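You operate a simulated robot arm through the tools that you are given. There is no shell and no other tool.

You run a simulated robot arm. Do the job below in one go: nothing can be reset, and whatever is moved stays where it is left.

## Task
Take the clear beaker from the bench top beside the dryer and leave it on top of the filter box there. Open the third drawer from the top of the left unit, take the yellow pad from the third left drawer space from the top and leave it on the top of the steel cart, then shut the drawer. Put the amber bottle labelled "yellow" from the bench top behind the furnace on the top shelf of the middle bay and the amber bottle labelled "used" on the yellow roll. Put the white plug on the bench top behind the furnace away on the bench facing the furnace. Pull the second drawer from the top of the right unit open. Do these in any order. Set down upright: clear beaker, amber bottle.

It is judged by the outcome, as a careful person would: the job done as asked, and still so three seconds after it is handed in. It fails if anything else is knocked over, pushed out of place, dropped, spilled or broken.

## Robot
A 7-joint arm with a two-finger parallel gripper on a trunk, on a base that moves. Base frame: it is fixed to the floor where the robot stands at the start and does not move with it; the origin is under the middle of the robot, x ahead of it, y to its left, z up; the surface under the hand at the start is at about z = 80. Readings come in cm, rad, newtons and seconds.
With the tool pointing down near the work surface it reaches from about 26 to 72 cm from the robot's upright axis, wherever it stands. Its first joint turns from -2.897 to 2.897 rad. Places, roughly: amber bottle [150, -225, 75]; bench facing the furnace [-190, -220, 80]; clear beaker (8x8x10 cm) [50, 10, 80]; filter box [50, -25, 75]; second drawer of the right unit [60, -170, 40]; third drawer of the left unit [60, 20, 30]; top of the steel cart [-200, 100, 80]; top shelf of the middle bay [-30, -370, 160]; white plug (11x7x7 cm) [160, -160, 80]; yellow pad (7x10x4 cm) [60, 10, 30]; yellow roll (7x7x3 cm) [120, -220, 80]. Payload 3.43 kg.
The TCP is the grasp point between the finger pads, 3.4 cm short of the fingertips. In the tool frame z runs along the fingers and y along their closing line. The gripper opens to 12.8 cm. The fingers are 2.4 cm wide and 1.2 cm thick; the gripper's body (4.8 by 13 cm) begins 9.6 cm behind the TCP.
Orientation is that of the tool frame in the base frame, as a unit quaternion [w, x, y, z]. With the fingers straight down and closing along the base's y, the tool's x points along the base's -x, its y along +y and its z along -z.

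## Interface
- The arm moves only by the tool step_arm. Its arguments are lists of equal length, an entry for each row: "grip": the opening, from 0 (shut) to 1 (fully open); "travel": the shift along the tool's x, y, z in units of 40 mm (1.0 is 40 mm), a list of three; "turn": the turn, a rotation vector about the tool's x, y, z in units of 6 degrees (1.0 is 6 degrees), a list of three. In form: {"grip": [grip, ...], "travel": [[x, y, z], ...], "turn": [[ax, ay, az], ...]}. A call has 1 to 20 rows; each row shifts and turns the commanded pose from where the row before left it, along the tool's axes as they then stand. A call with a number of a shift or a turn outside -1 to 1 is refused whole. Rows are played at 5 a second. More than 5 cm and 0.15 rad between two rows, or a gripper value outside its range, and nothing of the call is played. Where a pose cannot be reached the arm comes as near as it can. A force on the tool above 40 N (or 10 N above the force at the start of the call, whichever is more), or a blocked arm, ends the call early, and 0.2 s more pass. Each finger travels about 10.8 cm/s and halts on what it meets, pressing with about 36 N; the grip force reading is that of the motor and also rises with nothing between the fingers. The clock runs only during rows and for 0.2 s after the last one: add rows that do not move to give the fingers time. It gives the time, the measured TCP pose, the force on the tool (base axes), the opening and the grip force at its end, in the units of the frame above (readings bear some noise), with the torque about the TCP (base axes, N m) and any sound that the robot's microphone picked up.
- Cameras (640 x 400 px; columns grow to the right, rows downward): "scene" is now at [-0.85, 13.96, 133.15]; the picture's right is [0.02, -1.00, 0.00], its down [-0.71, -0.01, -0.70] and it looks along [0.70, 0.01, -0.71] (base axes); focal length 214 px, centre (320, 200). "wrist" rides on the gripper at [7.6, -1.1, -16] in the tool frame; the picture's right is [0.15, 0.99, 0.00], its down [-0.88, 0.13, -0.46] and it looks along [-0.45, 0.07, 0.89] (tool axes); focal length 234 px, centre (320, 200). There is no depth. A picture from a camera that has moved, and an enlarged one, comes with that camera's place and axes in the base frame and with its lens.
- camera(camera): a new picture of that camera. No time passes.
- raise_lower(by): slides the trunk up (or, below 0, down) by that many cm; the arm and the scene camera ride with it, the base frame stays. It gives what a move gives, with no picture.
- base_move(legs): drives the robot by 1 to 6 legs, each [ahead, left, turn to the left] in cm, cm and rad, along the robot's own axes; the way and the turn of a leg run together, so that a leg with both is an arc; at most 150 cm and 3.142 rad a leg. The arm and the cameras ride along, it lands a little off, and it stops where it bumps. It gives what a move gives.
- pan_tilt(pan, tilt): turns the head with the scene camera to pan (to the left, within 1.501 rad either way) and tilt (down, from -0.506 to 1.204), counted from straight ahead of the robot. It gives what a move gives.
- inspect(camera, box): a new picture of the part [left, top, right, bottom] of that camera's present view, enlarged. No time passes.
- finish_job(): hands the job in; it is judged then, once.

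Nothing tells you exact positions but the pictures and the camera data. Unless the task says otherwise, let go and move clear before handing in.

The tools are called after "Call:" as name(argument=value, ...) on one line, values as JSON. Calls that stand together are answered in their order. step_arm: Moves the arm, as the interface text tells. Its arguments: {"type":"object","properties":{"grip":{"type":"array","items":{"type":"number"}},"travel":{"type":"array","items":{"type":"array","items":{"type":"number"}}},"turn":{"type":"array","items":{"type":"array","items":{"type":"number"}}}},"required":["grip","travel","turn"]} The other tools are called the same way: raise_lower (by) moves the trunk up or down; base_move (legs) drives the base; pan_tilt (pan, tilt) turns the head that bears the scene camera; camera (camera) takes a picture; inspect (camera, box) takes an enlarged picture of a part of a camera's view; finish_job () hands the job in.

At the start:

```text
time_s: 0.0
ee_pos: [38.91, 16.8, 119.94]
tool_rot: [0.001, 0.0, 1.0, 0.0]
wrist_force: [0.0, 0.0, -0.3]
torque: [-0.05, 0.02, -0.02]
opening: 12.81
grip_force: 0.1
trunk travel left (down, up): [-5.0, 27.4]
robot x, y, heading: [0.1, 0.05, -0.001]
head pan, tilt (commanded): [0.016, 0.796]
```

scene: 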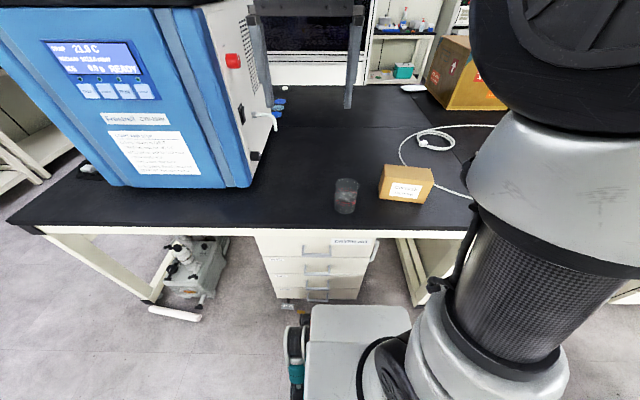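
wrist: 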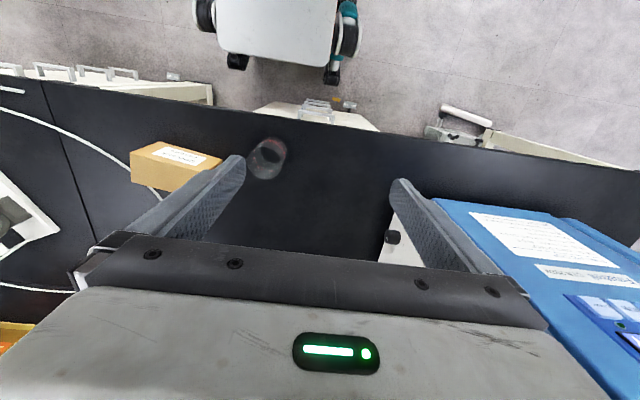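

I see the bench with the blue dryer, the clear beaker in front of me (about [49, 6]) and a small yellow-brown filter box right of it. I'll first look closer at these before moving.

Call:
inspect(camera="scene", box=[260, 140, 480, 280])

Call:
inspect(camera="wrist", box=[100, 80, 420, 280])

```text
2.86 times, centred on (370, 210) of scene
camera zoom: at [-0.85, 13.96, 133.15], right [0.02, -1.0, 0.0], down [-0.71, -0.01, -0.7], along [0.7, 0.01, -0.71], focal length 613 px, centre (177, 171)
```

zoom: 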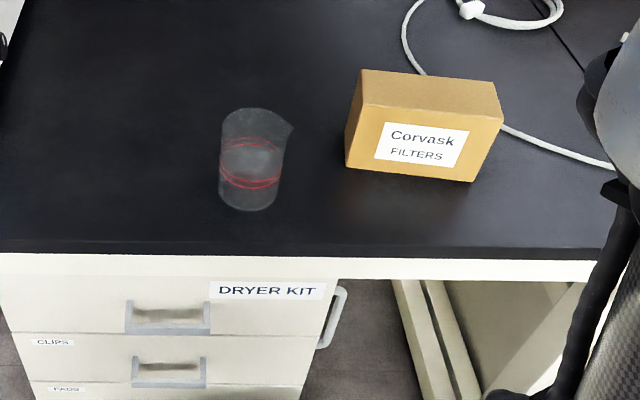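

```text
2.00 times, centred on (260, 180) of wrist
camera zoom: at [31.28, 15.72, 135.95], right [-0.15, 0.99, 0.0], down [0.88, 0.13, 0.46], along [0.45, 0.07, -0.89], focal length 468 px, centre (440, 240)
```

zoom: 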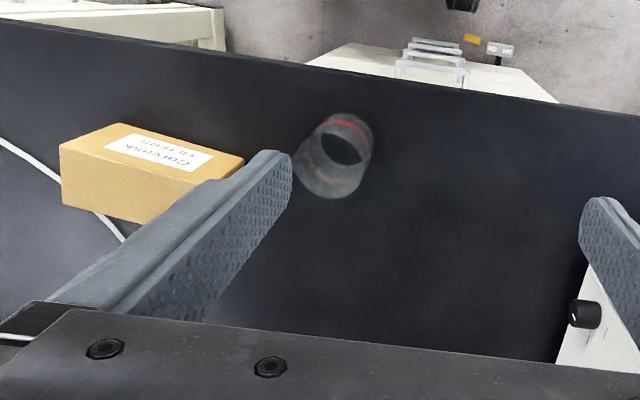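

The bench top works out at about z=80, the beaker stands at about [48.4, 6.4] with its spout toward -y, and the filter box top is at about z=89.5, centred at [55, -14]. I'll turn the hand 90° so the fingers close along x, off the spout.

Call:
step_arm(grip=[1, 1, 1, 1, 1, 1, 1, 1, 1, 1, 1, 1, 1, 1, 1, 1], travel=[[0, 0, 0], [0, 0, 0], [0, 0, 0], [0, 0, 0], [0, 0, 0], [0, 0, 0], [0, 0, 0], [0, 0, 0], [0, 0, 0], [0, 0, 0], [0, 0, 0], [0, 0, 0], [0, 0, 0], [0, 0, 0], [0, 0, 0], [0, 0, 0]], turn=[[0, 0, -1], [0, 0, -1], [0, 0, -1], [0, 0, -1], [0, 0, -1], [0, 0, -1], [0, 0, -1], [0, 0, -1], [0, 0, -1], [0, 0, -1], [0, 0, -1], [0, 0, -1], [0, 0, -1], [0, 0, -1], [0, 0, -1], [0, 0, 0]])

```text
time_s: 3.4
ee_pos: [38.75, 16.79, 120.01]
tool_rot: [0.0, 0.708, -0.706, -0.001]
wrist_force: [0.3, 0.6, -0.1]
torque: [-0.03, 0.0, 0.01]
opening: 12.8
grip_force: 0.1
trunk travel left (down, up): [-5.0, 27.4]
robot x, y, heading: [0.14, -0.01, -0.001]
head pan, tilt (commanded): [0.016, 0.796]
```

The turn worked: tool x now points to -y and tool y to -x. Now over the beaker, stopping at z≈108 for a look.

Call:
step_arm(grip=[1, 1, 1, 1, 1], travel=[[0.65, -0.6, 0.5], [0.65, -0.6, 0.5], [0.65, -0.6, 0.5], [0.65, -0.6, 0.5], [0, 0, 0.5]], turn=[[0, 0, 0], [0, 0, 0], [0, 0, 0], [0, 0, 0], [0, 0, 0]])

Call:
camera(camera="wrist")

Call:
camera(camera="scene")

```text
time_s: 4.6
ee_pos: [48.51, 6.43, 110.0]
tool_rot: [0.0, -0.707, 0.707, 0.0]
wrist_force: [0.8, -0.7, -0.1]
torque: [0.04, 0.0, 0.02]
opening: 12.81
grip_force: 0.1
trunk travel left (down, up): [-5.0, 27.4]
robot x, y, heading: [0.27, -0.05, -0.003]
head pan, tilt (commanded): [0.016, 0.796]
```

```text
taken
camera wrist: at [49.66, -1.22, 126.01], right [-0.99, -0.15, 0.0], down [-0.13, 0.88, 0.46], along [-0.07, 0.45, -0.89], focal length 234 px, centre (320, 200)
```

wrist: 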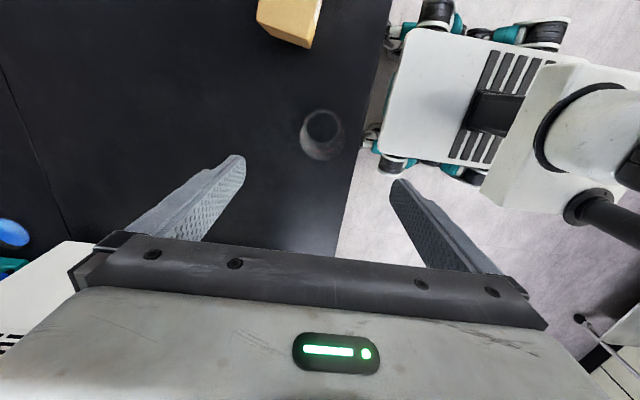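

```text
taken
camera scene: at [-0.84, 13.95, 133.15], right [0.02, -1.0, 0.0], down [-0.71, -0.01, -0.7], along [0.7, 0.01, -0.71], focal length 214 px, centre (320, 200)
```

scene: 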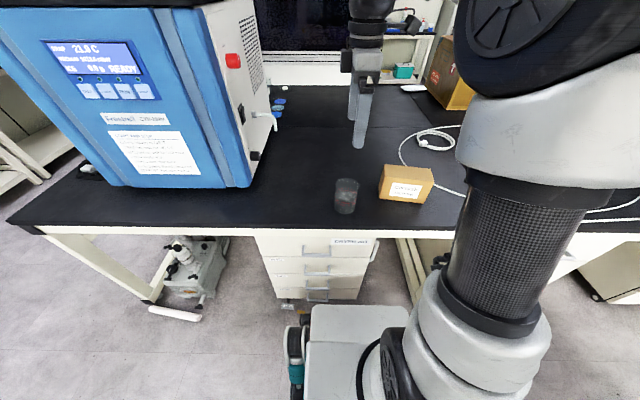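

Call:
inspect(camera="wrist", box=[260, 80, 400, 180])

```text
4.00 times, centred on (330, 130) of wrist
camera zoom: at [49.66, -1.22, 126.01], right [-0.99, -0.15, 0.0], down [-0.13, 0.88, 0.46], along [-0.07, 0.45, -0.89], focal length 937 px, centre (280, 480)
```

zoom: 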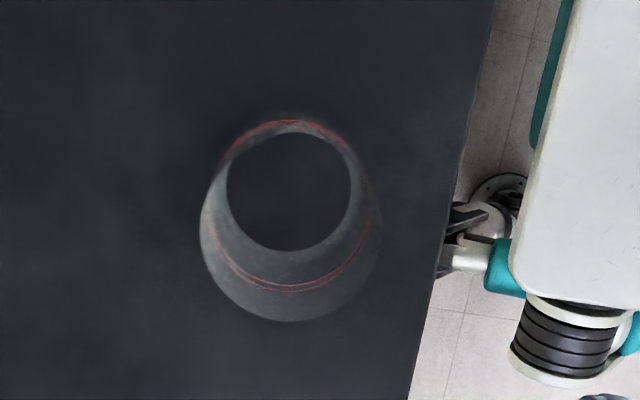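

Beaker centre refines to [47.95, 6.6], about 7 cm across. Going down to z≈85 around it.

Call:
step_arm(grip=[1, 1, 1, 1, 1, 1, 1, 1, 1], travel=[[-0.04, 0.14, 0.7], [0, 0, 0.9], [0, 0, 0.9], [0, 0, 0.9], [0, 0, 0.8], [0, 0, 0.8], [0, 0, 0.7], [0, 0, 0.5], [0, 0, 0]], turn=[[0, 0, 0], [0, 0, 0], [0, 0, 0], [0, 0, 0], [0, 0, 0], [0, 0, 0], [0, 0, 0], [0, 0, 0], [0, 0, 0]])

Call:
camera(camera="wrist")

Call:
camera(camera="scene")

```text
time_s: 6.6
ee_pos: [48.14, 6.67, 85.09]
tool_rot: [0.0, 0.707, -0.707, 0.0]
wrist_force: [0.2, 1.0, 0.3]
torque: [-0.01, 0.01, 0.02]
opening: 12.8
grip_force: 0.1
trunk travel left (down, up): [-5.0, 27.4]
robot x, y, heading: [0.4, -0.05, 0.003]
head pan, tilt (commanded): [0.016, 0.796]
```

```text
taken
camera wrist: at [49.25, -0.89, 101.0], right [-0.99, -0.15, 0.0], down [-0.13, 0.88, 0.46], along [-0.07, 0.45, -0.89], focal length 234 px, centre (320, 200)
```

wrist: 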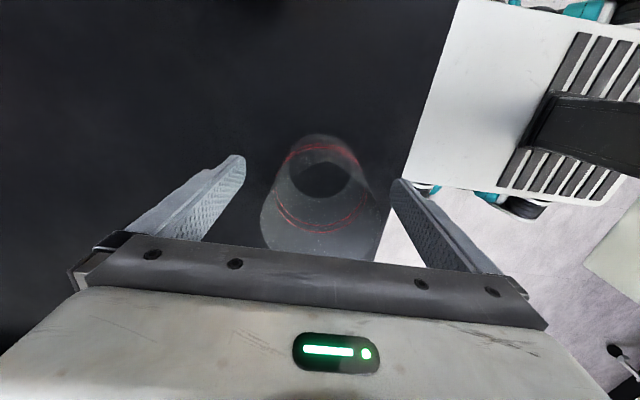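

```text
taken
camera scene: at [-0.84, 13.96, 133.15], right [0.02, -1.0, 0.0], down [-0.71, -0.01, -0.7], along [0.7, 0.01, -0.71], focal length 214 px, centre (320, 200)
```

scene: 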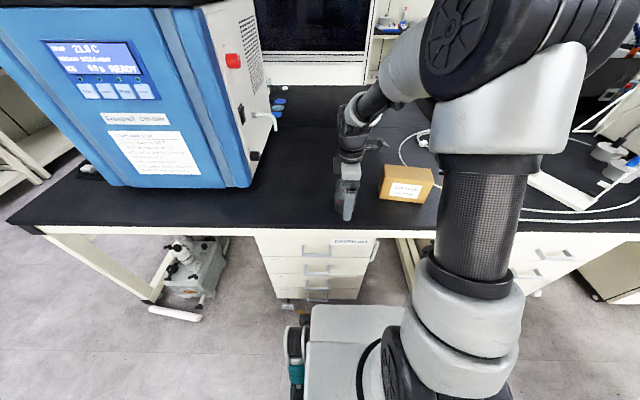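

The beaker sits centred between the fingers. Closing on it.

Call:
step_arm(grip=[0.8, 0.65, 0.5, 0.45, 0.45, 0.45], travel=[[0, 0, 0], [0, 0, 0], [0, 0, 0], [0, 0, 0], [0, 0, 0], [0, 0, 0]], turn=[[0, 0, 0], [0, 0, 0], [0, 0, 0], [0, 0, 0], [0, 0, 0], [0, 0, 0]])

```text
time_s: 8.0
ee_pos: [48.17, 6.63, 85.18]
tool_rot: [-0.001, 0.707, -0.707, 0.0]
wrist_force: [1.3, -0.5, -0.3]
torque: [0.03, -0.04, 0.0]
opening: 6.83
grip_force: 36.2
trunk travel left (down, up): [-5.0, 27.4]
robot x, y, heading: [-0.02, 0.03, 0.003]
head pan, tilt (commanded): [0.016, 0.796]
```

Held at 6.8 cm opening. Lifting straight up, then over the filter box for a check.

Call:
step_arm(grip=[0.45, 0.45, 0.45, 0.45, 0.45, 0.45, 0.45, 0.45, 0.45, 0.45, 0.45, 0.45, 0.45, 0.45, 0.45, 0.45], travel=[[0, 0, -0.3], [0, 0, -0.6], [0, 0, -0.7], [0, 0, -0.7], [0, 0, -0.7], [0, 0, -0.5], [0.3, -0.1, 0], [0.6, -0.2, 0], [0.7, -0.25, 0], [0.75, -0.25, 0], [0.75, -0.25, 0], [0.75, -0.25, 0], [0.7, -0.25, 0], [0.4, -0.15, 0], [0.2, -0.05, 0], [0, 0, 0]], turn=[[0, 0, 0], [0, 0, 0], [0, 0, 0], [0, 0, 0], [0, 0, 0], [0, 0, 0], [0, 0, 0], [0, 0, 0], [0, 0, 0], [0, 0, 0], [0, 0, 0], [0, 0, 0], [0, 0, 0], [0, 0, 0], [0, 0, 0], [0, 0, 0]])

Call:
inspect(camera="scene", box=[300, 120, 480, 240])

Call:
camera(camera="wrist")

```text
time_s: 11.4
ee_pos: [54.92, -14.1, 99.3]
tool_rot: [0.001, -0.707, 0.708, 0.0]
wrist_force: [-0.7, 0.3, -0.2]
torque: [-0.02, -0.02, 0.01]
opening: 6.79
grip_force: 36.5
trunk travel left (down, up): [-5.0, 27.4]
robot x, y, heading: [-0.02, 0.18, 0.005]
head pan, tilt (commanded): [0.016, 0.796]
```

```text
3.33 times, centred on (390, 180) of scene
camera zoom: at [-0.84, 13.96, 133.15], right [0.02, -1.0, 0.0], down [-0.71, -0.01, -0.7], along [0.7, 0.01, -0.71], focal length 715 px, centre (87, 267)
```

zoom: 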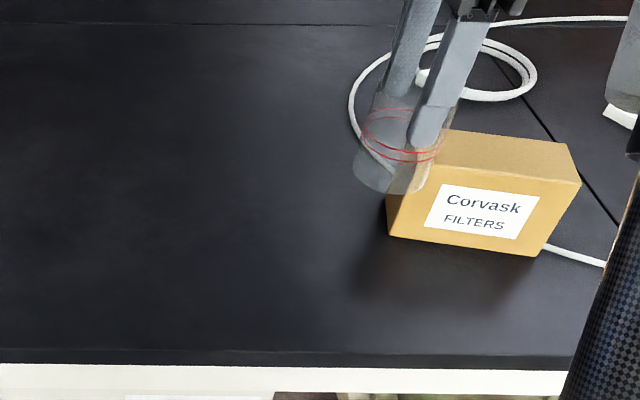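

```text
taken
camera wrist: at [56.03, -21.55, 115.15], right [-0.99, -0.15, 0.0], down [-0.13, 0.88, 0.46], along [-0.07, 0.45, -0.89], focal length 234 px, centre (320, 200)
```

wrist: 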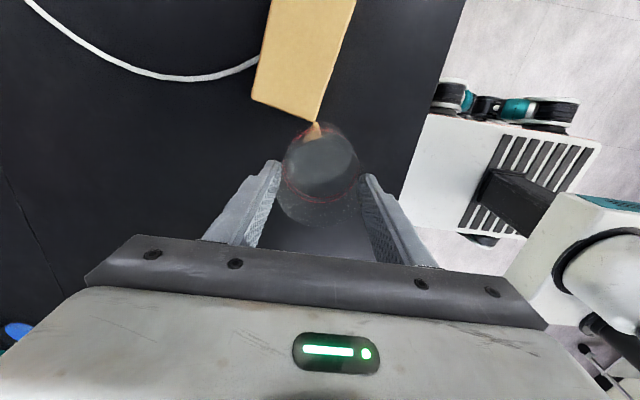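

The beaker now hangs lower or tilted relative to the fingers, and the filter box seems to have shifted to the right compared with before. I need a closer look before doing anything else.

Call:
inspect(camera="scene", box=[380, 110, 460, 200])

Call:
inspect(camera="wrist", box=[220, 80, 420, 260])

Call:
camera(camera="scene")

```text
4.44 times, centred on (420, 155) of scene
camera zoom: at [-0.84, 13.96, 133.15], right [0.02, -1.0, 0.0], down [-0.71, -0.01, -0.7], along [0.7, 0.01, -0.71], focal length 953 px, centre (-124, 400)
```

zoom: 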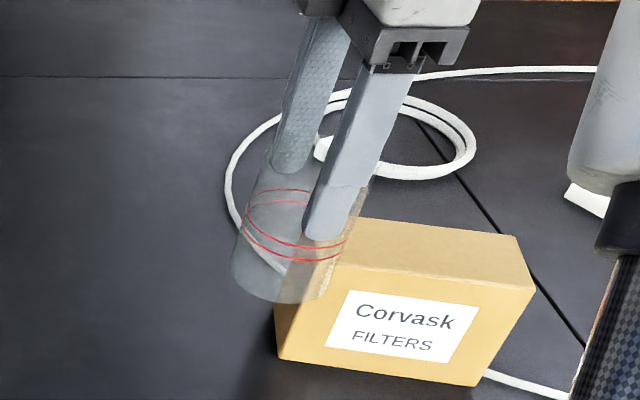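

```text
2.22 times, centred on (320, 170) of wrist
camera zoom: at [56.03, -21.55, 115.15], right [-0.99, -0.15, 0.0], down [-0.13, 0.88, 0.46], along [-0.07, 0.45, -0.89], focal length 520 px, centre (320, 267)
```

zoom: 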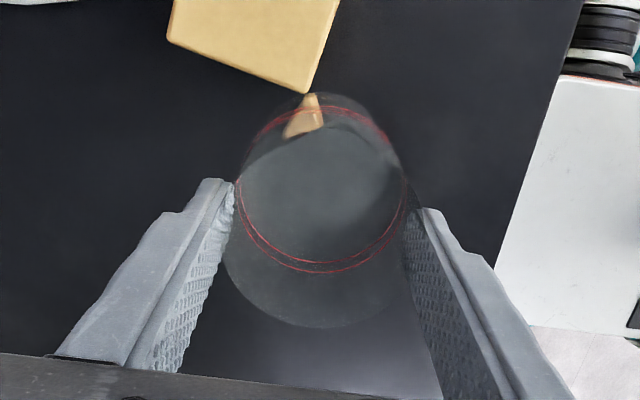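

```text
taken
camera scene: at [-0.84, 13.96, 133.15], right [0.02, -1.0, 0.0], down [-0.71, -0.01, -0.7], along [0.7, 0.01, -0.71], focal length 214 px, centre (320, 200)
```

scene: 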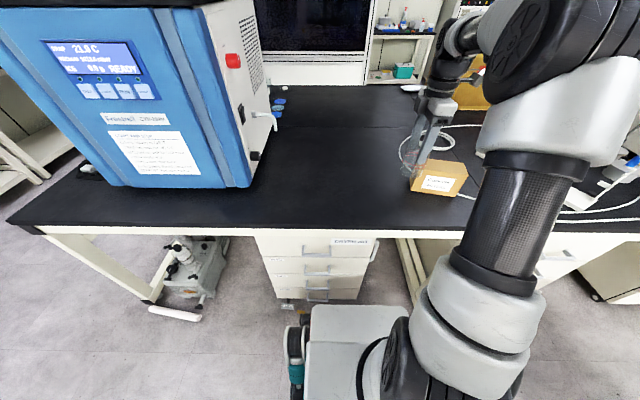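

The beaker slipped about 3 cm down in the fingers during the lift, so its lower edge pushed the filter box roughly 12 cm to -y; the box will have to go back to its own place. First I'll carry the beaker back away from the box and check whether it keeps slipping.

Call:
step_arm(grip=[0.4, 0.4, 0.4, 0.4, 0.4, 0.4, 0.4, 0.4, 0.4, 0.4], travel=[[-0.3, 0.1, 0], [-0.6, 0.2, 0], [-0.7, 0.25, 0], [-0.75, 0.25, 0], [-0.75, 0.25, 0], [-0.75, 0.25, 0], [-0.7, 0.25, 0], [-0.4, 0.15, 0], [-0.2, 0.05, 0], [0, 0, 0]], turn=[[0, 0, 0], [0, 0, 0], [0, 0, 0], [0, 0, 0], [0, 0, 0], [0, 0, 0], [0, 0, 0], [0, 0, 0], [0, 0, 0], [0, 0, 0]])

Call:
inspect(camera="scene", box=[300, 110, 480, 230])

Call:
camera(camera="wrist")

```text
time_s: 13.6
ee_pos: [47.99, 6.69, 99.12]
tool_rot: [0.0, -0.707, 0.707, 0.0]
wrist_force: [0.0, -0.2, -0.8]
torque: [0.02, 0.0, 0.02]
opening: 6.78
grip_force: 36.0
trunk travel left (down, up): [-5.0, 27.4]
robot x, y, heading: [-0.09, 0.2, -0.0]
head pan, tilt (commanded): [0.016, 0.796]
```

```text
3.33 times, centred on (390, 170) of scene
camera zoom: at [-0.84, 13.96, 133.15], right [0.02, -1.0, 0.0], down [-0.71, -0.01, -0.7], along [0.7, 0.01, -0.71], focal length 715 px, centre (87, 300)
```

zoom: 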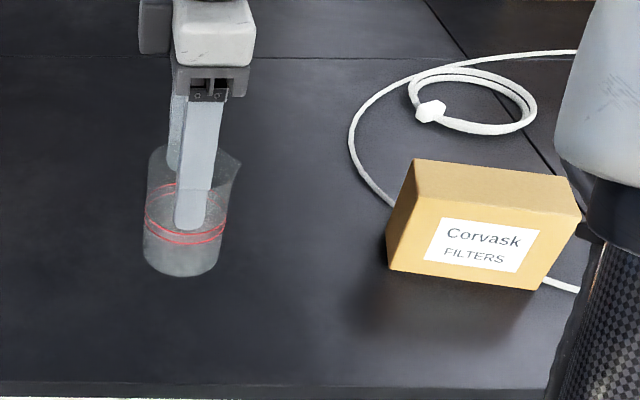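

```text
taken
camera wrist: at [49.16, -0.86, 115.08], right [-0.99, -0.15, 0.0], down [-0.13, 0.88, 0.46], along [-0.07, 0.45, -0.89], focal length 234 px, centre (320, 200)
```

wrist: 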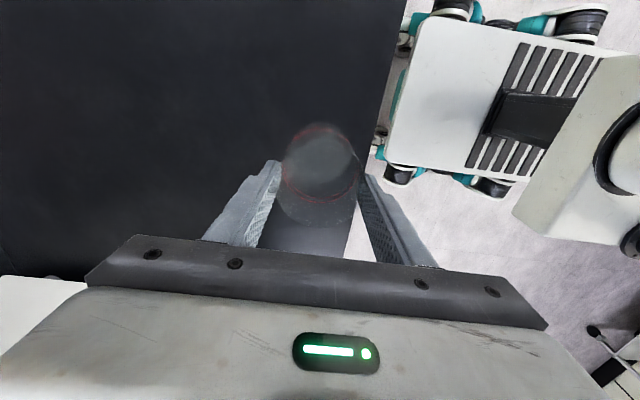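

The box now stands about 13 cm off its place; the beaker hangs with its bottom about 8.9 cm below the TCP (z≈90) and isn't visibly slipping further. I'll set it back down here first, slowly.

Call:
step_arm(grip=[0.4, 0.4, 0.4, 0.4, 0.4, 0.4, 0.4, 0.4], travel=[[0, 0, 0.3], [0, 0, 0.4], [0, 0, 0.4], [0, 0, 0.4], [0, 0, 0.4], [0, 0, 0.3], [0, 0, 0], [0, 0, 0]], turn=[[0, 0, 0], [0, 0, 0], [0, 0, 0], [0, 0, 0], [0, 0, 0], [0, 0, 0], [0, 0, 0], [0, 0, 0]])

Call:
inspect(camera="scene", box=[300, 140, 400, 230])

```text
time_s: 15.4
ee_pos: [47.82, 6.59, 90.31]
tool_rot: [0.0, -0.707, 0.707, 0.0]
wrist_force: [0.1, 0.2, -1.4]
torque: [0.02, -0.04, 0.01]
opening: 6.77
grip_force: 35.9
trunk travel left (down, up): [-5.0, 27.4]
robot x, y, heading: [0.03, 0.09, -0.001]
head pan, tilt (commanded): [0.016, 0.796]
```

```text
4.44 times, centred on (350, 185) of scene
camera zoom: at [-0.84, 13.96, 133.15], right [0.02, -1.0, 0.0], down [-0.71, -0.01, -0.7], along [0.7, 0.01, -0.71], focal length 953 px, centre (187, 267)
```

zoom: 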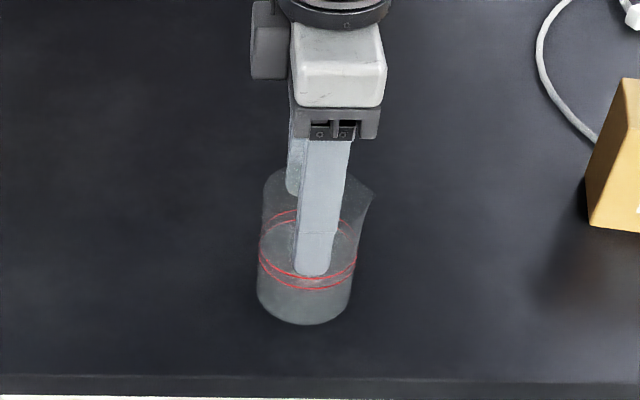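

Call:
step_arm(grip=[0.4, 0.4, 0.4, 0.4, 0.4], travel=[[0, 0, 0.08], [0, 0, 0.08], [0, 0, 0.08], [0, 0, 0], [0, 0, 0]], turn=[[0, 0, 0], [0, 0, 0], [0, 0, 0], [0, 0, 0], [0, 0, 0]])

```text
time_s: 16.6
ee_pos: [47.86, 6.57, 89.57]
tool_rot: [0.001, -0.707, 0.707, -0.001]
wrist_force: [-3.5, 1.5, 27.3]
torque: [-0.21, 0.72, -0.1]
opening: 6.83
grip_force: 35.9
trunk travel left (down, up): [-5.0, 27.4]
robot x, y, heading: [0.18, 0.02, 0.001]
head pan, tilt (commanded): [0.016, 0.796]
```

The beaker is back on the bench (contact felt at z≈89.5 TCP, so the bench is about z 80.7). Easing off the pressure and opening.

Call:
step_arm(grip=[0.4, 0.4, 0.55, 0.65, 0.8, 1, 1, 1], travel=[[0, 0, -0.08], [0, 0, 0], [0, 0, 0], [0, 0, 0], [0, 0, 0], [0, 0, 0], [0, 0, 0], [0, 0, 0]], turn=[[0, 0, 0], [0, 0, 0], [0, 0, 0], [0, 0, 0], [0, 0, 0], [0, 0, 0], [0, 0, 0], [0, 0, 0]])

Call:
inspect(camera="scene", box=[300, 120, 500, 245])

Call:
camera(camera="wrist")

```text
time_s: 18.4
ee_pos: [47.76, 6.58, 89.71]
tool_rot: [0.0, -0.707, 0.707, 0.0]
wrist_force: [-0.2, -0.2, 0.2]
torque: [-0.01, 0.0, -0.01]
opening: 12.82
grip_force: 0.2
trunk travel left (down, up): [-5.0, 27.4]
robot x, y, heading: [0.01, 0.21, -0.004]
head pan, tilt (commanded): [0.016, 0.796]
```

```text
3.20 times, centred on (400, 182) of scene
camera zoom: at [-0.85, 13.96, 133.15], right [0.02, -1.0, 0.0], down [-0.71, -0.01, -0.7], along [0.7, 0.01, -0.71], focal length 686 px, centre (64, 256)
```

zoom: 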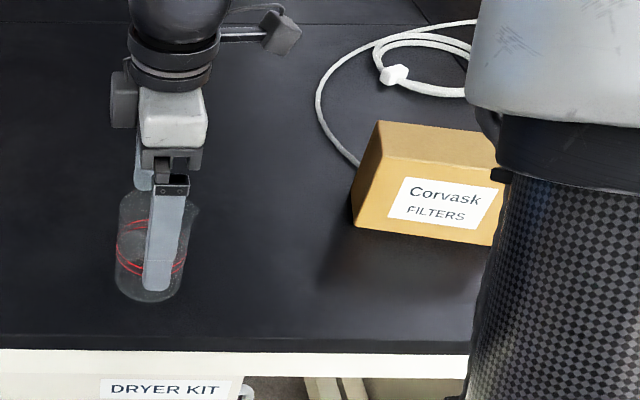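

```text
taken
camera wrist: at [49.02, -1.03, 105.71], right [-0.99, -0.15, 0.0], down [-0.13, 0.88, 0.46], along [-0.07, 0.45, -0.89], focal length 234 px, centre (320, 200)
```

wrist: 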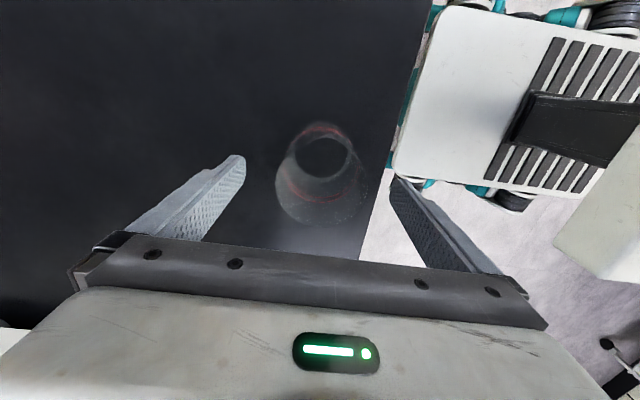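

Beaker stands upright again at its place. Rising clear and going over the box to measure it.

Call:
step_arm(grip=[1, 1, 1, 1, 1, 1, 1, 1, 1, 1, 1, 1, 1, 1, 1, 1, 1, 1], travel=[[0, 0, -0.6], [0, 0, -0.9], [0, 0, -0.9], [0, 0, -0.9], [0, 0, -0.9], [0, 0, -0.9], [0, 0, -0.9], [0, 0, -0.6], [0.8, -0.2, 0], [0.9, -0.25, 0], [0.9, -0.25, 0], [0.9, -0.25, 0], [0.9, -0.25, 0], [0.9, -0.25, 0], [0.9, -0.25, 0], [0.9, -0.2, 0], [0.6, -0.2, 0], [0, 0, 0]], turn=[[0, 0, 0], [0, 0, 0], [0, 0, 0], [0, 0, 0], [0, 0, 0], [0, 0, 0], [0, 0, 0], [0, 0, 0], [0, 0, 0], [0, 0, 0], [0, 0, 0], [0, 0, 0], [0, 0, 0], [0, 0, 0], [0, 0, 0], [0, 0, 0], [0, 0, 0], [0, 0, 0]])

Call:
camera(camera="wrist")

Call:
camera(camera="scene")

```text
time_s: 22.2
ee_pos: [55.01, -22.28, 115.39]
tool_rot: [0.001, -0.707, 0.707, -0.002]
wrist_force: [0.7, -0.3, 0.5]
torque: [0.0, 0.01, 0.0]
opening: 12.82
grip_force: 0.0
out of reach, approached as far as the arm can: row 16, 17
trunk travel left (down, up): [-5.0, 27.4]
robot x, y, heading: [0.24, -0.06, 0.0]
head pan, tilt (commanded): [0.016, 0.796]
```

```text
taken
camera wrist: at [56.09, -29.88, 131.41], right [-0.99, -0.15, 0.0], down [-0.13, 0.88, 0.45], along [-0.06, 0.45, -0.89], focal length 234 px, centre (320, 200)
```

wrist: 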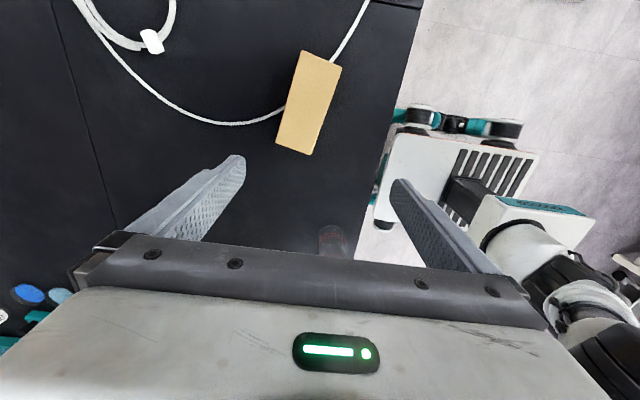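

```text
taken
camera scene: at [-0.85, 13.96, 133.15], right [0.02, -1.0, 0.0], down [-0.71, -0.01, -0.7], along [0.7, 0.01, -0.71], focal length 214 px, centre (320, 200)
```

scene: 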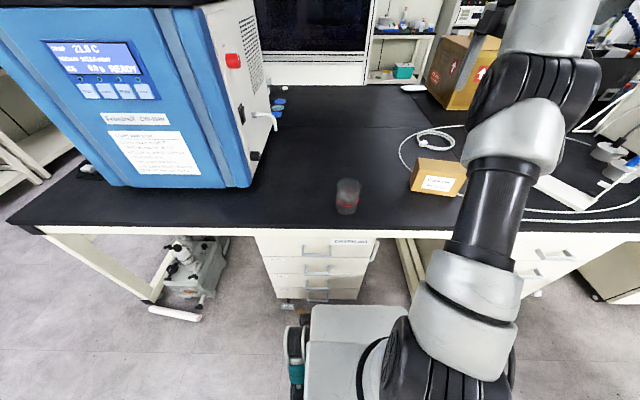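

Call:
inspect(camera="scene", box=[260, 140, 480, 280])

Call:
inspect(camera="wrist", box=[230, 20, 390, 180])

```text
2.86 times, centred on (370, 210) of scene
camera zoom: at [-0.85, 13.96, 133.15], right [0.02, -1.0, 0.0], down [-0.71, -0.01, -0.7], along [0.7, 0.01, -0.71], focal length 613 px, centre (177, 171)
```

zoom: 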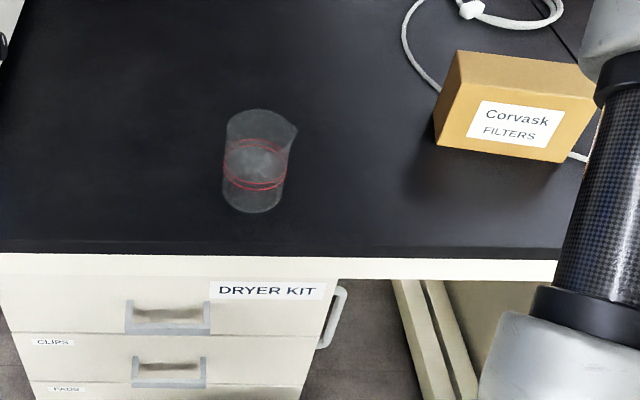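

```text
2.50 times, centred on (310, 100) of wrist
camera zoom: at [56.09, -29.88, 131.41], right [-0.99, -0.15, 0.0], down [-0.13, 0.88, 0.45], along [-0.06, 0.45, -0.89], focal length 585 px, centre (345, 450)
```

zoom: 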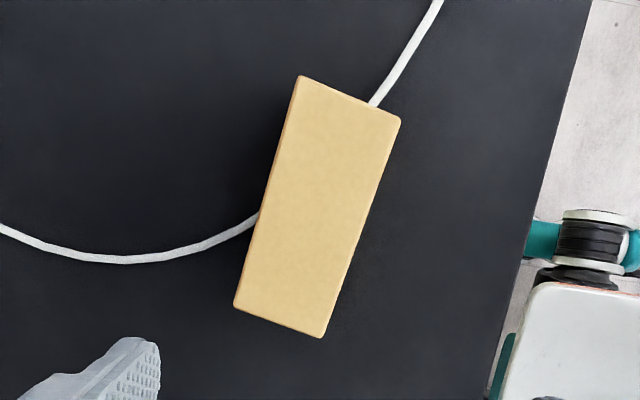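

The box is a pure shift of about (+3.7, -12.0) cm with no turn, centred now at [58, -25.6] with its long side about 11° off y. I'll lower a bit first (the arm was near its reach limit) and turn to the box's angle.

Call:
step_arm(grip=[1, 1, 1, 1, 1], travel=[[0, 0, 0.8], [0, 0, 0.8], [0, 0, 0.8], [0, 0, 0.8], [0, 0, 0]], turn=[[0, 0, 0.5], [0, 0, 0.5], [0, 0, 0.5], [0, 0, 0.4], [0, 0, 0]])

```text
time_s: 23.4
ee_pos: [55.11, -22.13, 102.57]
tool_rot: [0.0, -0.634, 0.774, 0.001]
wrist_force: [0.2, 0.9, 0.6]
torque: [-0.01, 0.0, 0.02]
opening: 12.82
grip_force: 0.1
trunk travel left (down, up): [-5.0, 27.4]
robot x, y, heading: [-0.03, 0.0, -0.003]
head pan, tilt (commanded): [0.016, 0.796]
```

Call:
step_arm(grip=[1, 1, 1, 1], travel=[[0.36, -0.44, 0.3], [0.36, -0.44, 0.3], [0, 0, 0.2], [0, 0, 0]], turn=[[0, 0, 0], [0, 0, 0], [0, 0, 0], [0, 0, 0]])

Call:
camera(camera="wrist")

Call:
inspect(camera="scene", box=[380, 100, 520, 220])

```text
time_s: 24.4
ee_pos: [57.91, -25.72, 99.5]
tool_rot: [0.0, -0.633, 0.774, 0.0]
wrist_force: [-0.5, 1.2, 0.0]
torque: [0.0, 0.02, -0.03]
opening: 12.83
grip_force: 0.1
trunk travel left (down, up): [-5.0, 27.4]
robot x, y, heading: [-0.12, 0.22, 0.003]
head pan, tilt (commanded): [0.016, 0.796]
```

```text
taken
camera wrist: at [57.53, -33.39, 115.35], right [-1.0, 0.05, 0.0], down [0.05, 0.89, 0.46], along [0.02, 0.46, -0.89], focal length 234 px, centre (320, 200)
```

wrist: 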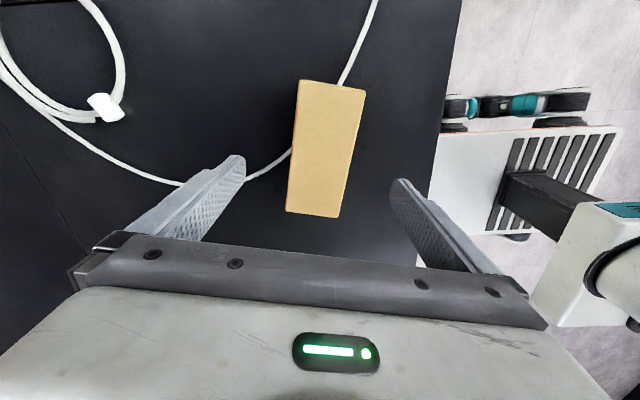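

```text
3.33 times, centred on (450, 160) of scene
camera zoom: at [-0.85, 13.96, 133.15], right [0.02, -1.0, 0.0], down [-0.71, -0.01, -0.7], along [0.7, 0.01, -0.71], focal length 715 px, centre (-113, 333)
```

zoom: 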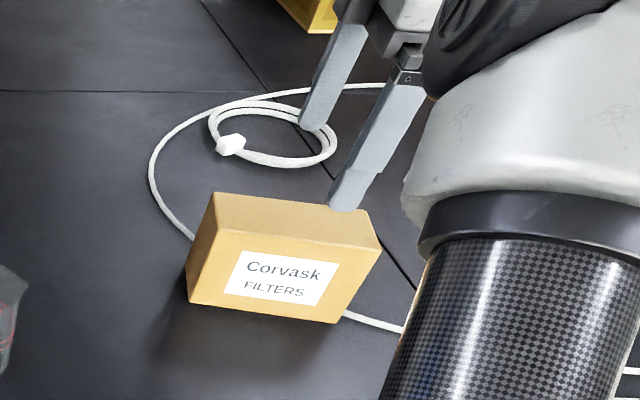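

The fingers are aligned with the box and straddle it. Descending to grip it by its narrow sides.

Call:
step_arm(grip=[1, 1, 1, 1, 1, 1, 1, 0.8, 0.6, 0.4, 0.4, 0.4], travel=[[0, 0, 0.6], [0, 0, 0.6], [0, 0, 0.6], [0, 0, 0.6], [0, 0, 0.5], [0, 0, 0.35], [0, 0, 0], [0, 0, 0], [0, 0, 0], [0, 0, 0], [0, 0, 0], [0, 0, 0]], turn=[[0, 0, 0], [0, 0, 0], [0, 0, 0], [0, 0, 0], [0, 0, 0], [0, 0, 0], [0, 0, 0], [0, 0, 0], [0, 0, 0], [0, 0, 0], [0, 0, 0], [0, 0, 0]])

Call:
inspect(camera="scene", box=[260, 140, 480, 280])

Call:
camera(camera="wrist")

```text
time_s: 27.0
ee_pos: [57.98, -25.76, 86.47]
tool_rot: [0.0, -0.634, 0.774, -0.001]
wrist_force: [-0.4, -0.3, -0.1]
torque: [-0.01, -0.03, 0.03]
opening: 6.77
grip_force: 36.2
trunk travel left (down, up): [-5.0, 27.4]
robot x, y, heading: [0.03, 0.03, 0.004]
head pan, tilt (commanded): [0.016, 0.796]
```

```text
2.86 times, centred on (370, 210) of scene
camera zoom: at [-0.85, 13.96, 133.15], right [0.02, -1.0, 0.0], down [-0.71, -0.01, -0.7], along [0.7, 0.01, -0.71], focal length 613 px, centre (177, 171)
```

zoom: 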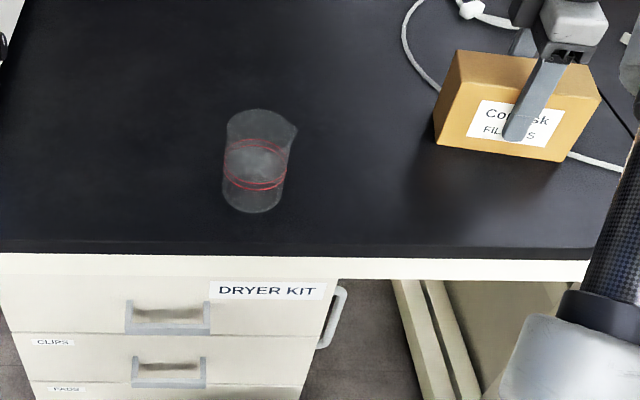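

```text
taken
camera wrist: at [57.52, -33.43, 102.37], right [-1.0, 0.05, 0.0], down [0.05, 0.89, 0.46], along [0.02, 0.46, -0.89], focal length 234 px, centre (320, 200)
```

wrist: 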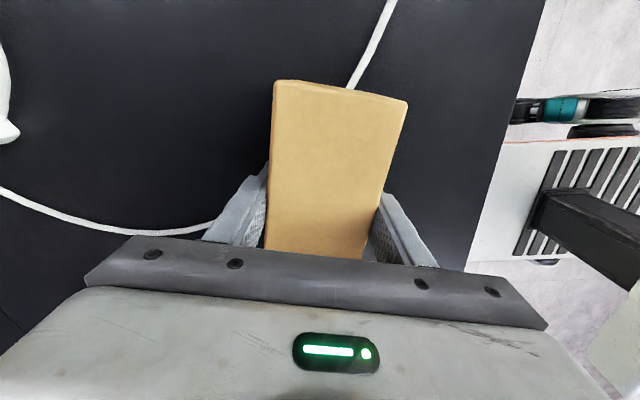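

Gripped. A slow small lift to see whether it holds.

Call:
step_arm(grip=[0.4, 0.4, 0.4, 0.4, 0.4, 0.4, 0.4], travel=[[0, 0, -0.1], [0, 0, -0.1], [0, 0, -0.15], [0, 0, -0.15], [0, 0, -0.1], [0, 0, 0], [0, 0, 0]], turn=[[0, 0, 0], [0, 0, 0], [0, 0, 0], [0, 0, 0], [0, 0, 0], [0, 0, 0], [0, 0, 0]])

Call:
inspect(camera="scene", box=[260, 140, 480, 280])

```text
time_s: 28.6
ee_pos: [57.81, -25.73, 88.81]
tool_rot: [0.0, -0.633, 0.775, 0.0]
wrist_force: [0.7, -0.5, -5.2]
torque: [-0.03, -0.01, -0.03]
opening: 6.78
grip_force: 35.9
trunk travel left (down, up): [-5.0, 27.4]
robot x, y, heading: [0.16, 0.25, -0.003]
head pan, tilt (commanded): [0.016, 0.796]
```

```text
2.86 times, centred on (370, 210) of scene
camera zoom: at [-0.82, 13.95, 133.15], right [0.02, -1.0, 0.0], down [-0.71, -0.01, -0.7], along [0.7, 0.01, -0.71], focal length 613 px, centre (177, 171)
```

zoom: 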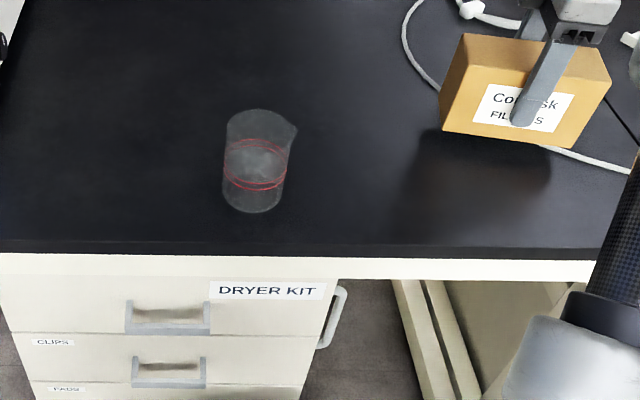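

The box lifts cleanly, no slip. Carrying it back by (-3.7, +12.0) to its original place.

Call:
step_arm(grip=[0.4, 0.4, 0.4, 0.4, 0.4, 0.4, 0.4, 0.4, 0.4], travel=[[-0.2, 0.11, 0], [-0.45, 0.245, 0], [-0.5, 0.27, 0], [-0.5, 0.27, 0], [-0.5, 0.27, 0], [-0.4, 0.22, 0], [-0.21, 0.11, 0], [0, 0, 0], [0, 0, 0]], turn=[[0, 0, 0], [0, 0, 0], [0, 0, 0], [0, 0, 0], [0, 0, 0], [0, 0, 0], [0, 0, 0], [0, 0, 0], [0, 0, 0]])

Call:
step_arm(grip=[0.4, 0.4, 0.4, 0.4, 0.4], travel=[[0, 0, 0.15], [0, 0, 0.2], [0, 0, 0.15], [0, 0, 0], [0, 0, 0]], turn=[[0, 0, 0], [0, 0, 0], [0, 0, 0], [0, 0, 0], [0, 0, 0]])

Call:
inspect(camera="scene", box=[260, 140, 480, 280])

```text
time_s: 30.6
ee_pos: [54.09, -13.86, 88.95]
tool_rot: [0.0, -0.633, 0.774, 0.0]
wrist_force: [-0.8, 1.5, -4.0]
torque: [0.02, 0.0, -0.01]
opening: 6.8
grip_force: 36.4
trunk travel left (down, up): [-5.0, 27.4]
robot x, y, heading: [-0.14, -0.15, 0.003]
head pan, tilt (commanded): [0.016, 0.796]
```

```text
time_s: 31.8
ee_pos: [53.99, -13.78, 86.95]
tool_rot: [0.0, -0.633, 0.774, 0.0]
wrist_force: [0.0, 0.3, -5.3]
torque: [0.0, -0.02, 0.0]
opening: 6.78
grip_force: 35.7
trunk travel left (down, up): [-5.0, 27.4]
robot x, y, heading: [0.24, -0.3, -0.003]
head pan, tilt (commanded): [0.016, 0.796]
```

```text
2.86 times, centred on (370, 210) of scene
camera zoom: at [-0.82, 13.95, 133.15], right [0.02, -1.0, 0.0], down [-0.71, -0.01, -0.7], along [0.7, 0.01, -0.71], focal length 613 px, centre (177, 171)
```

zoom: 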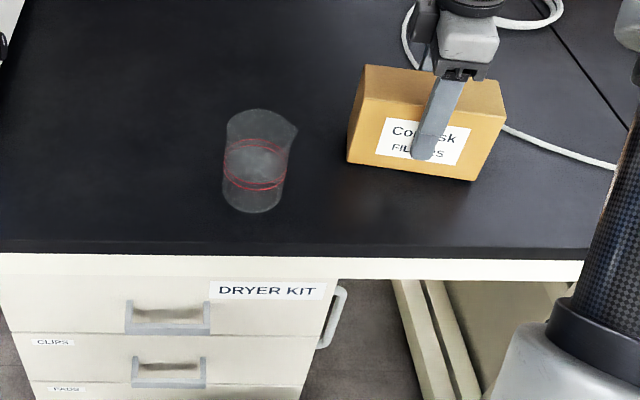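

The box is back at its original picture position, still hovering about half a centimetre. Lowering onto the bench.

Call:
step_arm(grip=[0.4, 0.4, 0.4, 0.4, 0.4], travel=[[0, 0, 0.04], [0, 0, 0.04], [0, 0, 0.04], [0, 0, 0], [0, 0, 0]], turn=[[0, 0, 0], [0, 0, 0], [0, 0, 0], [0, 0, 0], [0, 0, 0]])

```text
time_s: 33.0
ee_pos: [54.17, -13.71, 86.42]
tool_rot: [0.001, -0.633, 0.774, -0.002]
wrist_force: [-0.2, 0.7, 3.8]
torque: [0.08, 0.35, -0.09]
opening: 6.77
grip_force: 36.3
trunk travel left (down, up): [-5.0, 27.4]
robot x, y, heading: [-0.4, 0.18, -0.001]
head pan, tilt (commanded): [0.016, 0.796]
```

Contact with the bench. Opening and rising clear.

Call:
step_arm(grip=[0.45, 0.55, 0.65, 0.8, 1, 1, 1, 1, 1, 1, 1, 1], travel=[[0, 0, 0], [0, 0, 0], [0, 0, 0], [0, 0, 0], [0, 0, 0], [0, 0, 0], [0, 0, -0.4], [0, 0, -0.9], [0, 0, -0.9], [0, 0, -0.9], [0, 0, -0.9], [0, 0, 0]], turn=[[0, 0, 0], [0, 0, 0], [0, 0, 0], [0, 0, 0], [0, 0, 0], [0, 0, 0], [0, 0, 0], [0, 0, 0], [0, 0, 0], [0, 0, 0], [0, 0, 0], [0, 0, 0]])

Call:
inspect(camera="scene", box=[260, 140, 480, 280])

Call:
camera(camera="wrist")

```text
time_s: 35.6
ee_pos: [53.91, -13.84, 102.46]
tool_rot: [0.0, -0.634, 0.774, 0.0]
wrist_force: [0.2, 1.2, -0.4]
torque: [-0.01, 0.01, -0.03]
opening: 12.79
grip_force: 0.1
trunk travel left (down, up): [-5.0, 27.4]
robot x, y, heading: [-0.16, 0.19, 0.005]
head pan, tilt (commanded): [0.016, 0.796]
```

```text
2.86 times, centred on (370, 210) of scene
camera zoom: at [-0.85, 13.96, 133.15], right [0.02, -1.0, 0.0], down [-0.71, -0.01, -0.7], along [0.7, 0.01, -0.71], focal length 613 px, centre (177, 171)
```

zoom: 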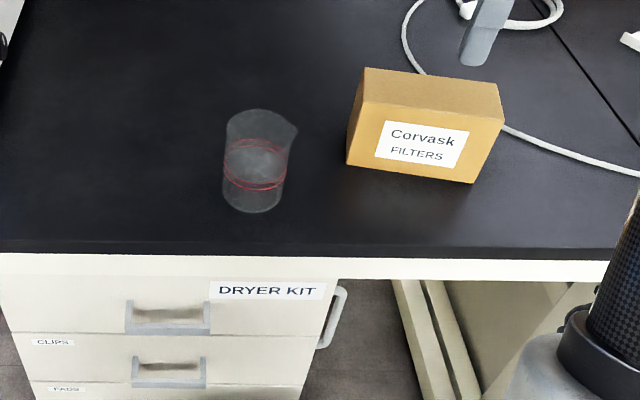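

```text
taken
camera wrist: at [53.52, -21.51, 118.32], right [-1.0, 0.05, 0.0], down [0.05, 0.89, 0.46], along [0.02, 0.46, -0.89], focal length 234 px, centre (320, 200)
```

wrist: 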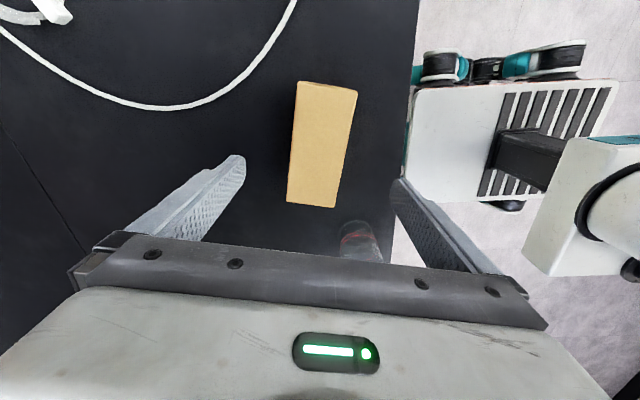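

The box is back where it was, within a couple of millimetres. Now back over the beaker, keeping this hand angle since it matches the box.

Call:
step_arm(grip=[1, 1, 1, 1, 1, 1, 1, 1], travel=[[-0.5, 0.26, 0], [-0.8, 0.42, 0], [-0.8, 0.42, 0], [-0.8, 0.42, 0], [-0.8, 0.42, 0], [-0.6, 0.32, 0], [-0.39, 0.21, 0], [0, 0, 0]], turn=[[0, 0, 0], [0, 0, 0], [0, 0, 0], [0, 0, 0], [0, 0, 0], [0, 0, 0], [0, 0, 0], [0, 0, 0]])

Call:
inspect(camera="wrist", box=[220, 80, 420, 260])

```text
time_s: 37.4
ee_pos: [48.0, 6.86, 102.41]
tool_rot: [0.0, -0.633, 0.774, 0.0]
wrist_force: [-0.2, 0.2, 0.6]
torque: [0.01, 0.0, 0.0]
opening: 12.79
grip_force: 0.1
trunk travel left (down, up): [-5.0, 27.4]
robot x, y, heading: [0.19, -0.01, 0.0]
head pan, tilt (commanded): [0.016, 0.796]
```

```text
2.22 times, centred on (320, 170) of wrist
camera zoom: at [47.69, -0.89, 118.35], right [-1.0, 0.05, 0.0], down [0.05, 0.89, 0.46], along [0.02, 0.46, -0.89], focal length 520 px, centre (320, 267)
```

zoom: 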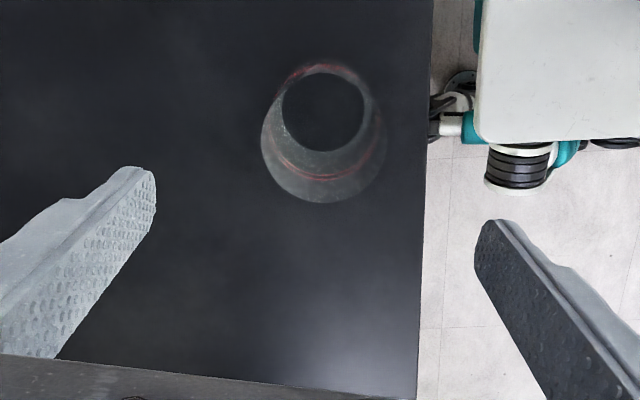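

Call:
step_arm(grip=[1, 1, 1, 1, 1, 1, 1, 0.85, 0.7, 0.55, 0.4, 0.3, 0.3, 0.3], travel=[[0.235, 0.03, 0.5], [0, 0, 0.7], [0, 0, 0.7], [0, 0, 0.7], [0, 0, 0.7], [0, 0, 0.6], [0, 0, 0], [0, 0, 0], [0, 0, 0], [0, 0, 0], [0, 0, 0], [0, 0, 0], [0, 0, 0], [0, 0, 0]], turn=[[0, 0, 0], [0, 0, 0], [0, 0, 0], [0, 0, 0], [0, 0, 0], [0, 0, 0], [0, 0, 0], [0, 0, 0], [0, 0, 0], [0, 0, 0], [0, 0, 0], [0, 0, 0], [0, 0, 0], [0, 0, 0]])

Call:
inspect(camera="scene", box=[300, 140, 400, 230])

```text
time_s: 40.4
ee_pos: [47.85, 5.63, 86.72]
tool_rot: [0.001, -0.634, 0.774, 0.001]
wrist_force: [0.2, 0.5, 0.6]
torque: [-0.02, -0.02, 0.01]
opening: 6.74
grip_force: 36.0
trunk travel left (down, up): [-5.0, 27.4]
robot x, y, heading: [0.21, -0.21, 0.0]
head pan, tilt (commanded): [0.016, 0.796]
```

```text
4.44 times, centred on (350, 185) of scene
camera zoom: at [-0.84, 13.96, 133.15], right [0.02, -1.0, 0.0], down [-0.71, -0.01, -0.7], along [0.7, 0.01, -0.71], focal length 953 px, centre (187, 267)
```

zoom: 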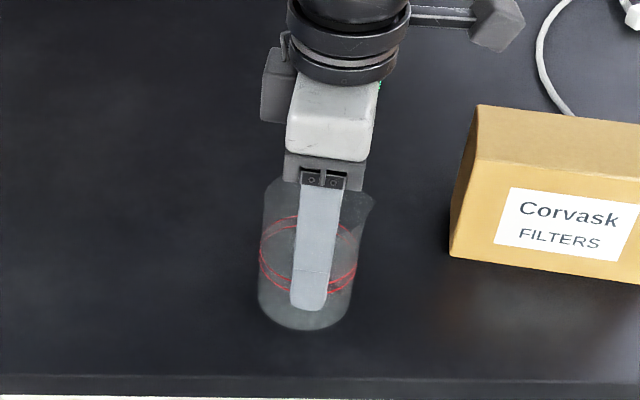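

Gripped at mid height. A very slow small lift and a check for slip.

Call:
step_arm(grip=[0.3, 0.3, 0.3, 0.3, 0.3, 0.3, 0.3], travel=[[0, 0, -0.08], [0, 0, -0.08], [0, 0, -0.08], [0, 0, -0.08], [0, 0, -0.08], [0, 0, 0], [0, 0, 0]], turn=[[0, 0, 0], [0, 0, 0], [0, 0, 0], [0, 0, 0], [0, 0, 0], [0, 0, 0], [0, 0, 0]])

Call:
inspect(camera="scene", box=[300, 140, 400, 230])

```text
time_s: 42.0
ee_pos: [47.94, 5.67, 88.38]
tool_rot: [-0.001, -0.633, 0.774, -0.001]
wrist_force: [0.1, 0.0, -1.5]
torque: [0.01, 0.02, 0.0]
opening: 6.72
grip_force: 35.6
trunk travel left (down, up): [-5.0, 27.4]
robot x, y, heading: [-0.03, -0.04, 0.002]
head pan, tilt (commanded): [0.016, 0.796]
```

```text
4.44 times, centred on (350, 185) of scene
camera zoom: at [-0.84, 13.96, 133.15], right [0.02, -1.0, 0.0], down [-0.71, -0.01, -0.7], along [0.7, 0.01, -0.71], focal length 953 px, centre (187, 267)
```

zoom: 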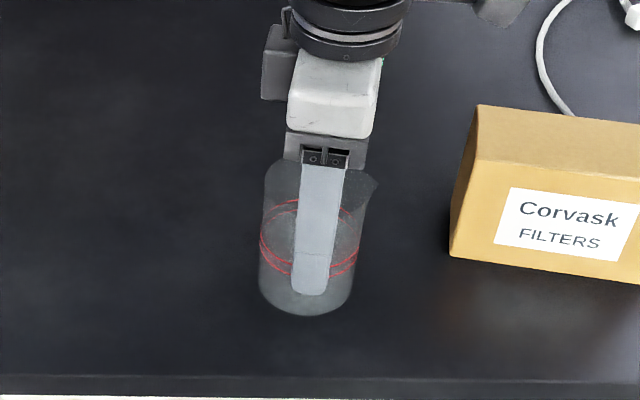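

Call:
step_arm(grip=[0.3, 0.3, 0.3, 0.3, 0.3, 0.3, 0.3, 0.3, 0.3, 0.3], travel=[[0, 0, -0.1], [0, 0, -0.15], [0, 0, -0.2], [0, 0, -0.2], [0, 0, -0.2], [0, 0, -0.2], [0, 0, -0.2], [0, 0, -0.15], [0, 0, -0.1], [0, 0, 0]], turn=[[0, 0, 0], [0, 0, 0], [0, 0, 0], [0, 0, 0], [0, 0, 0], [0, 0, 0], [0, 0, 0], [0, 0, 0], [0, 0, 0], [0, 0, 0]])

Call:
inspect(camera="scene", box=[300, 140, 400, 230])

```text
time_s: 44.2
ee_pos: [47.78, 5.68, 94.35]
tool_rot: [0.0, -0.634, 0.774, 0.001]
wrist_force: [0.5, 0.5, -0.7]
torque: [0.0, 0.0, -0.02]
opening: 6.73
grip_force: 36.0
trunk travel left (down, up): [-5.0, 27.4]
robot x, y, heading: [-0.46, -0.1, 0.002]
head pan, tilt (commanded): [0.016, 0.796]
```

```text
4.44 times, centred on (350, 185) of scene
camera zoom: at [-0.84, 13.96, 133.15], right [0.02, -1.0, 0.0], down [-0.71, -0.01, -0.7], along [0.7, 0.01, -0.71], focal length 953 px, centre (187, 267)
```

zoom: 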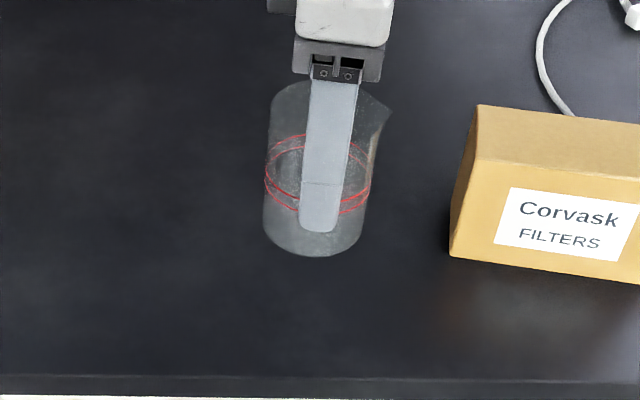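

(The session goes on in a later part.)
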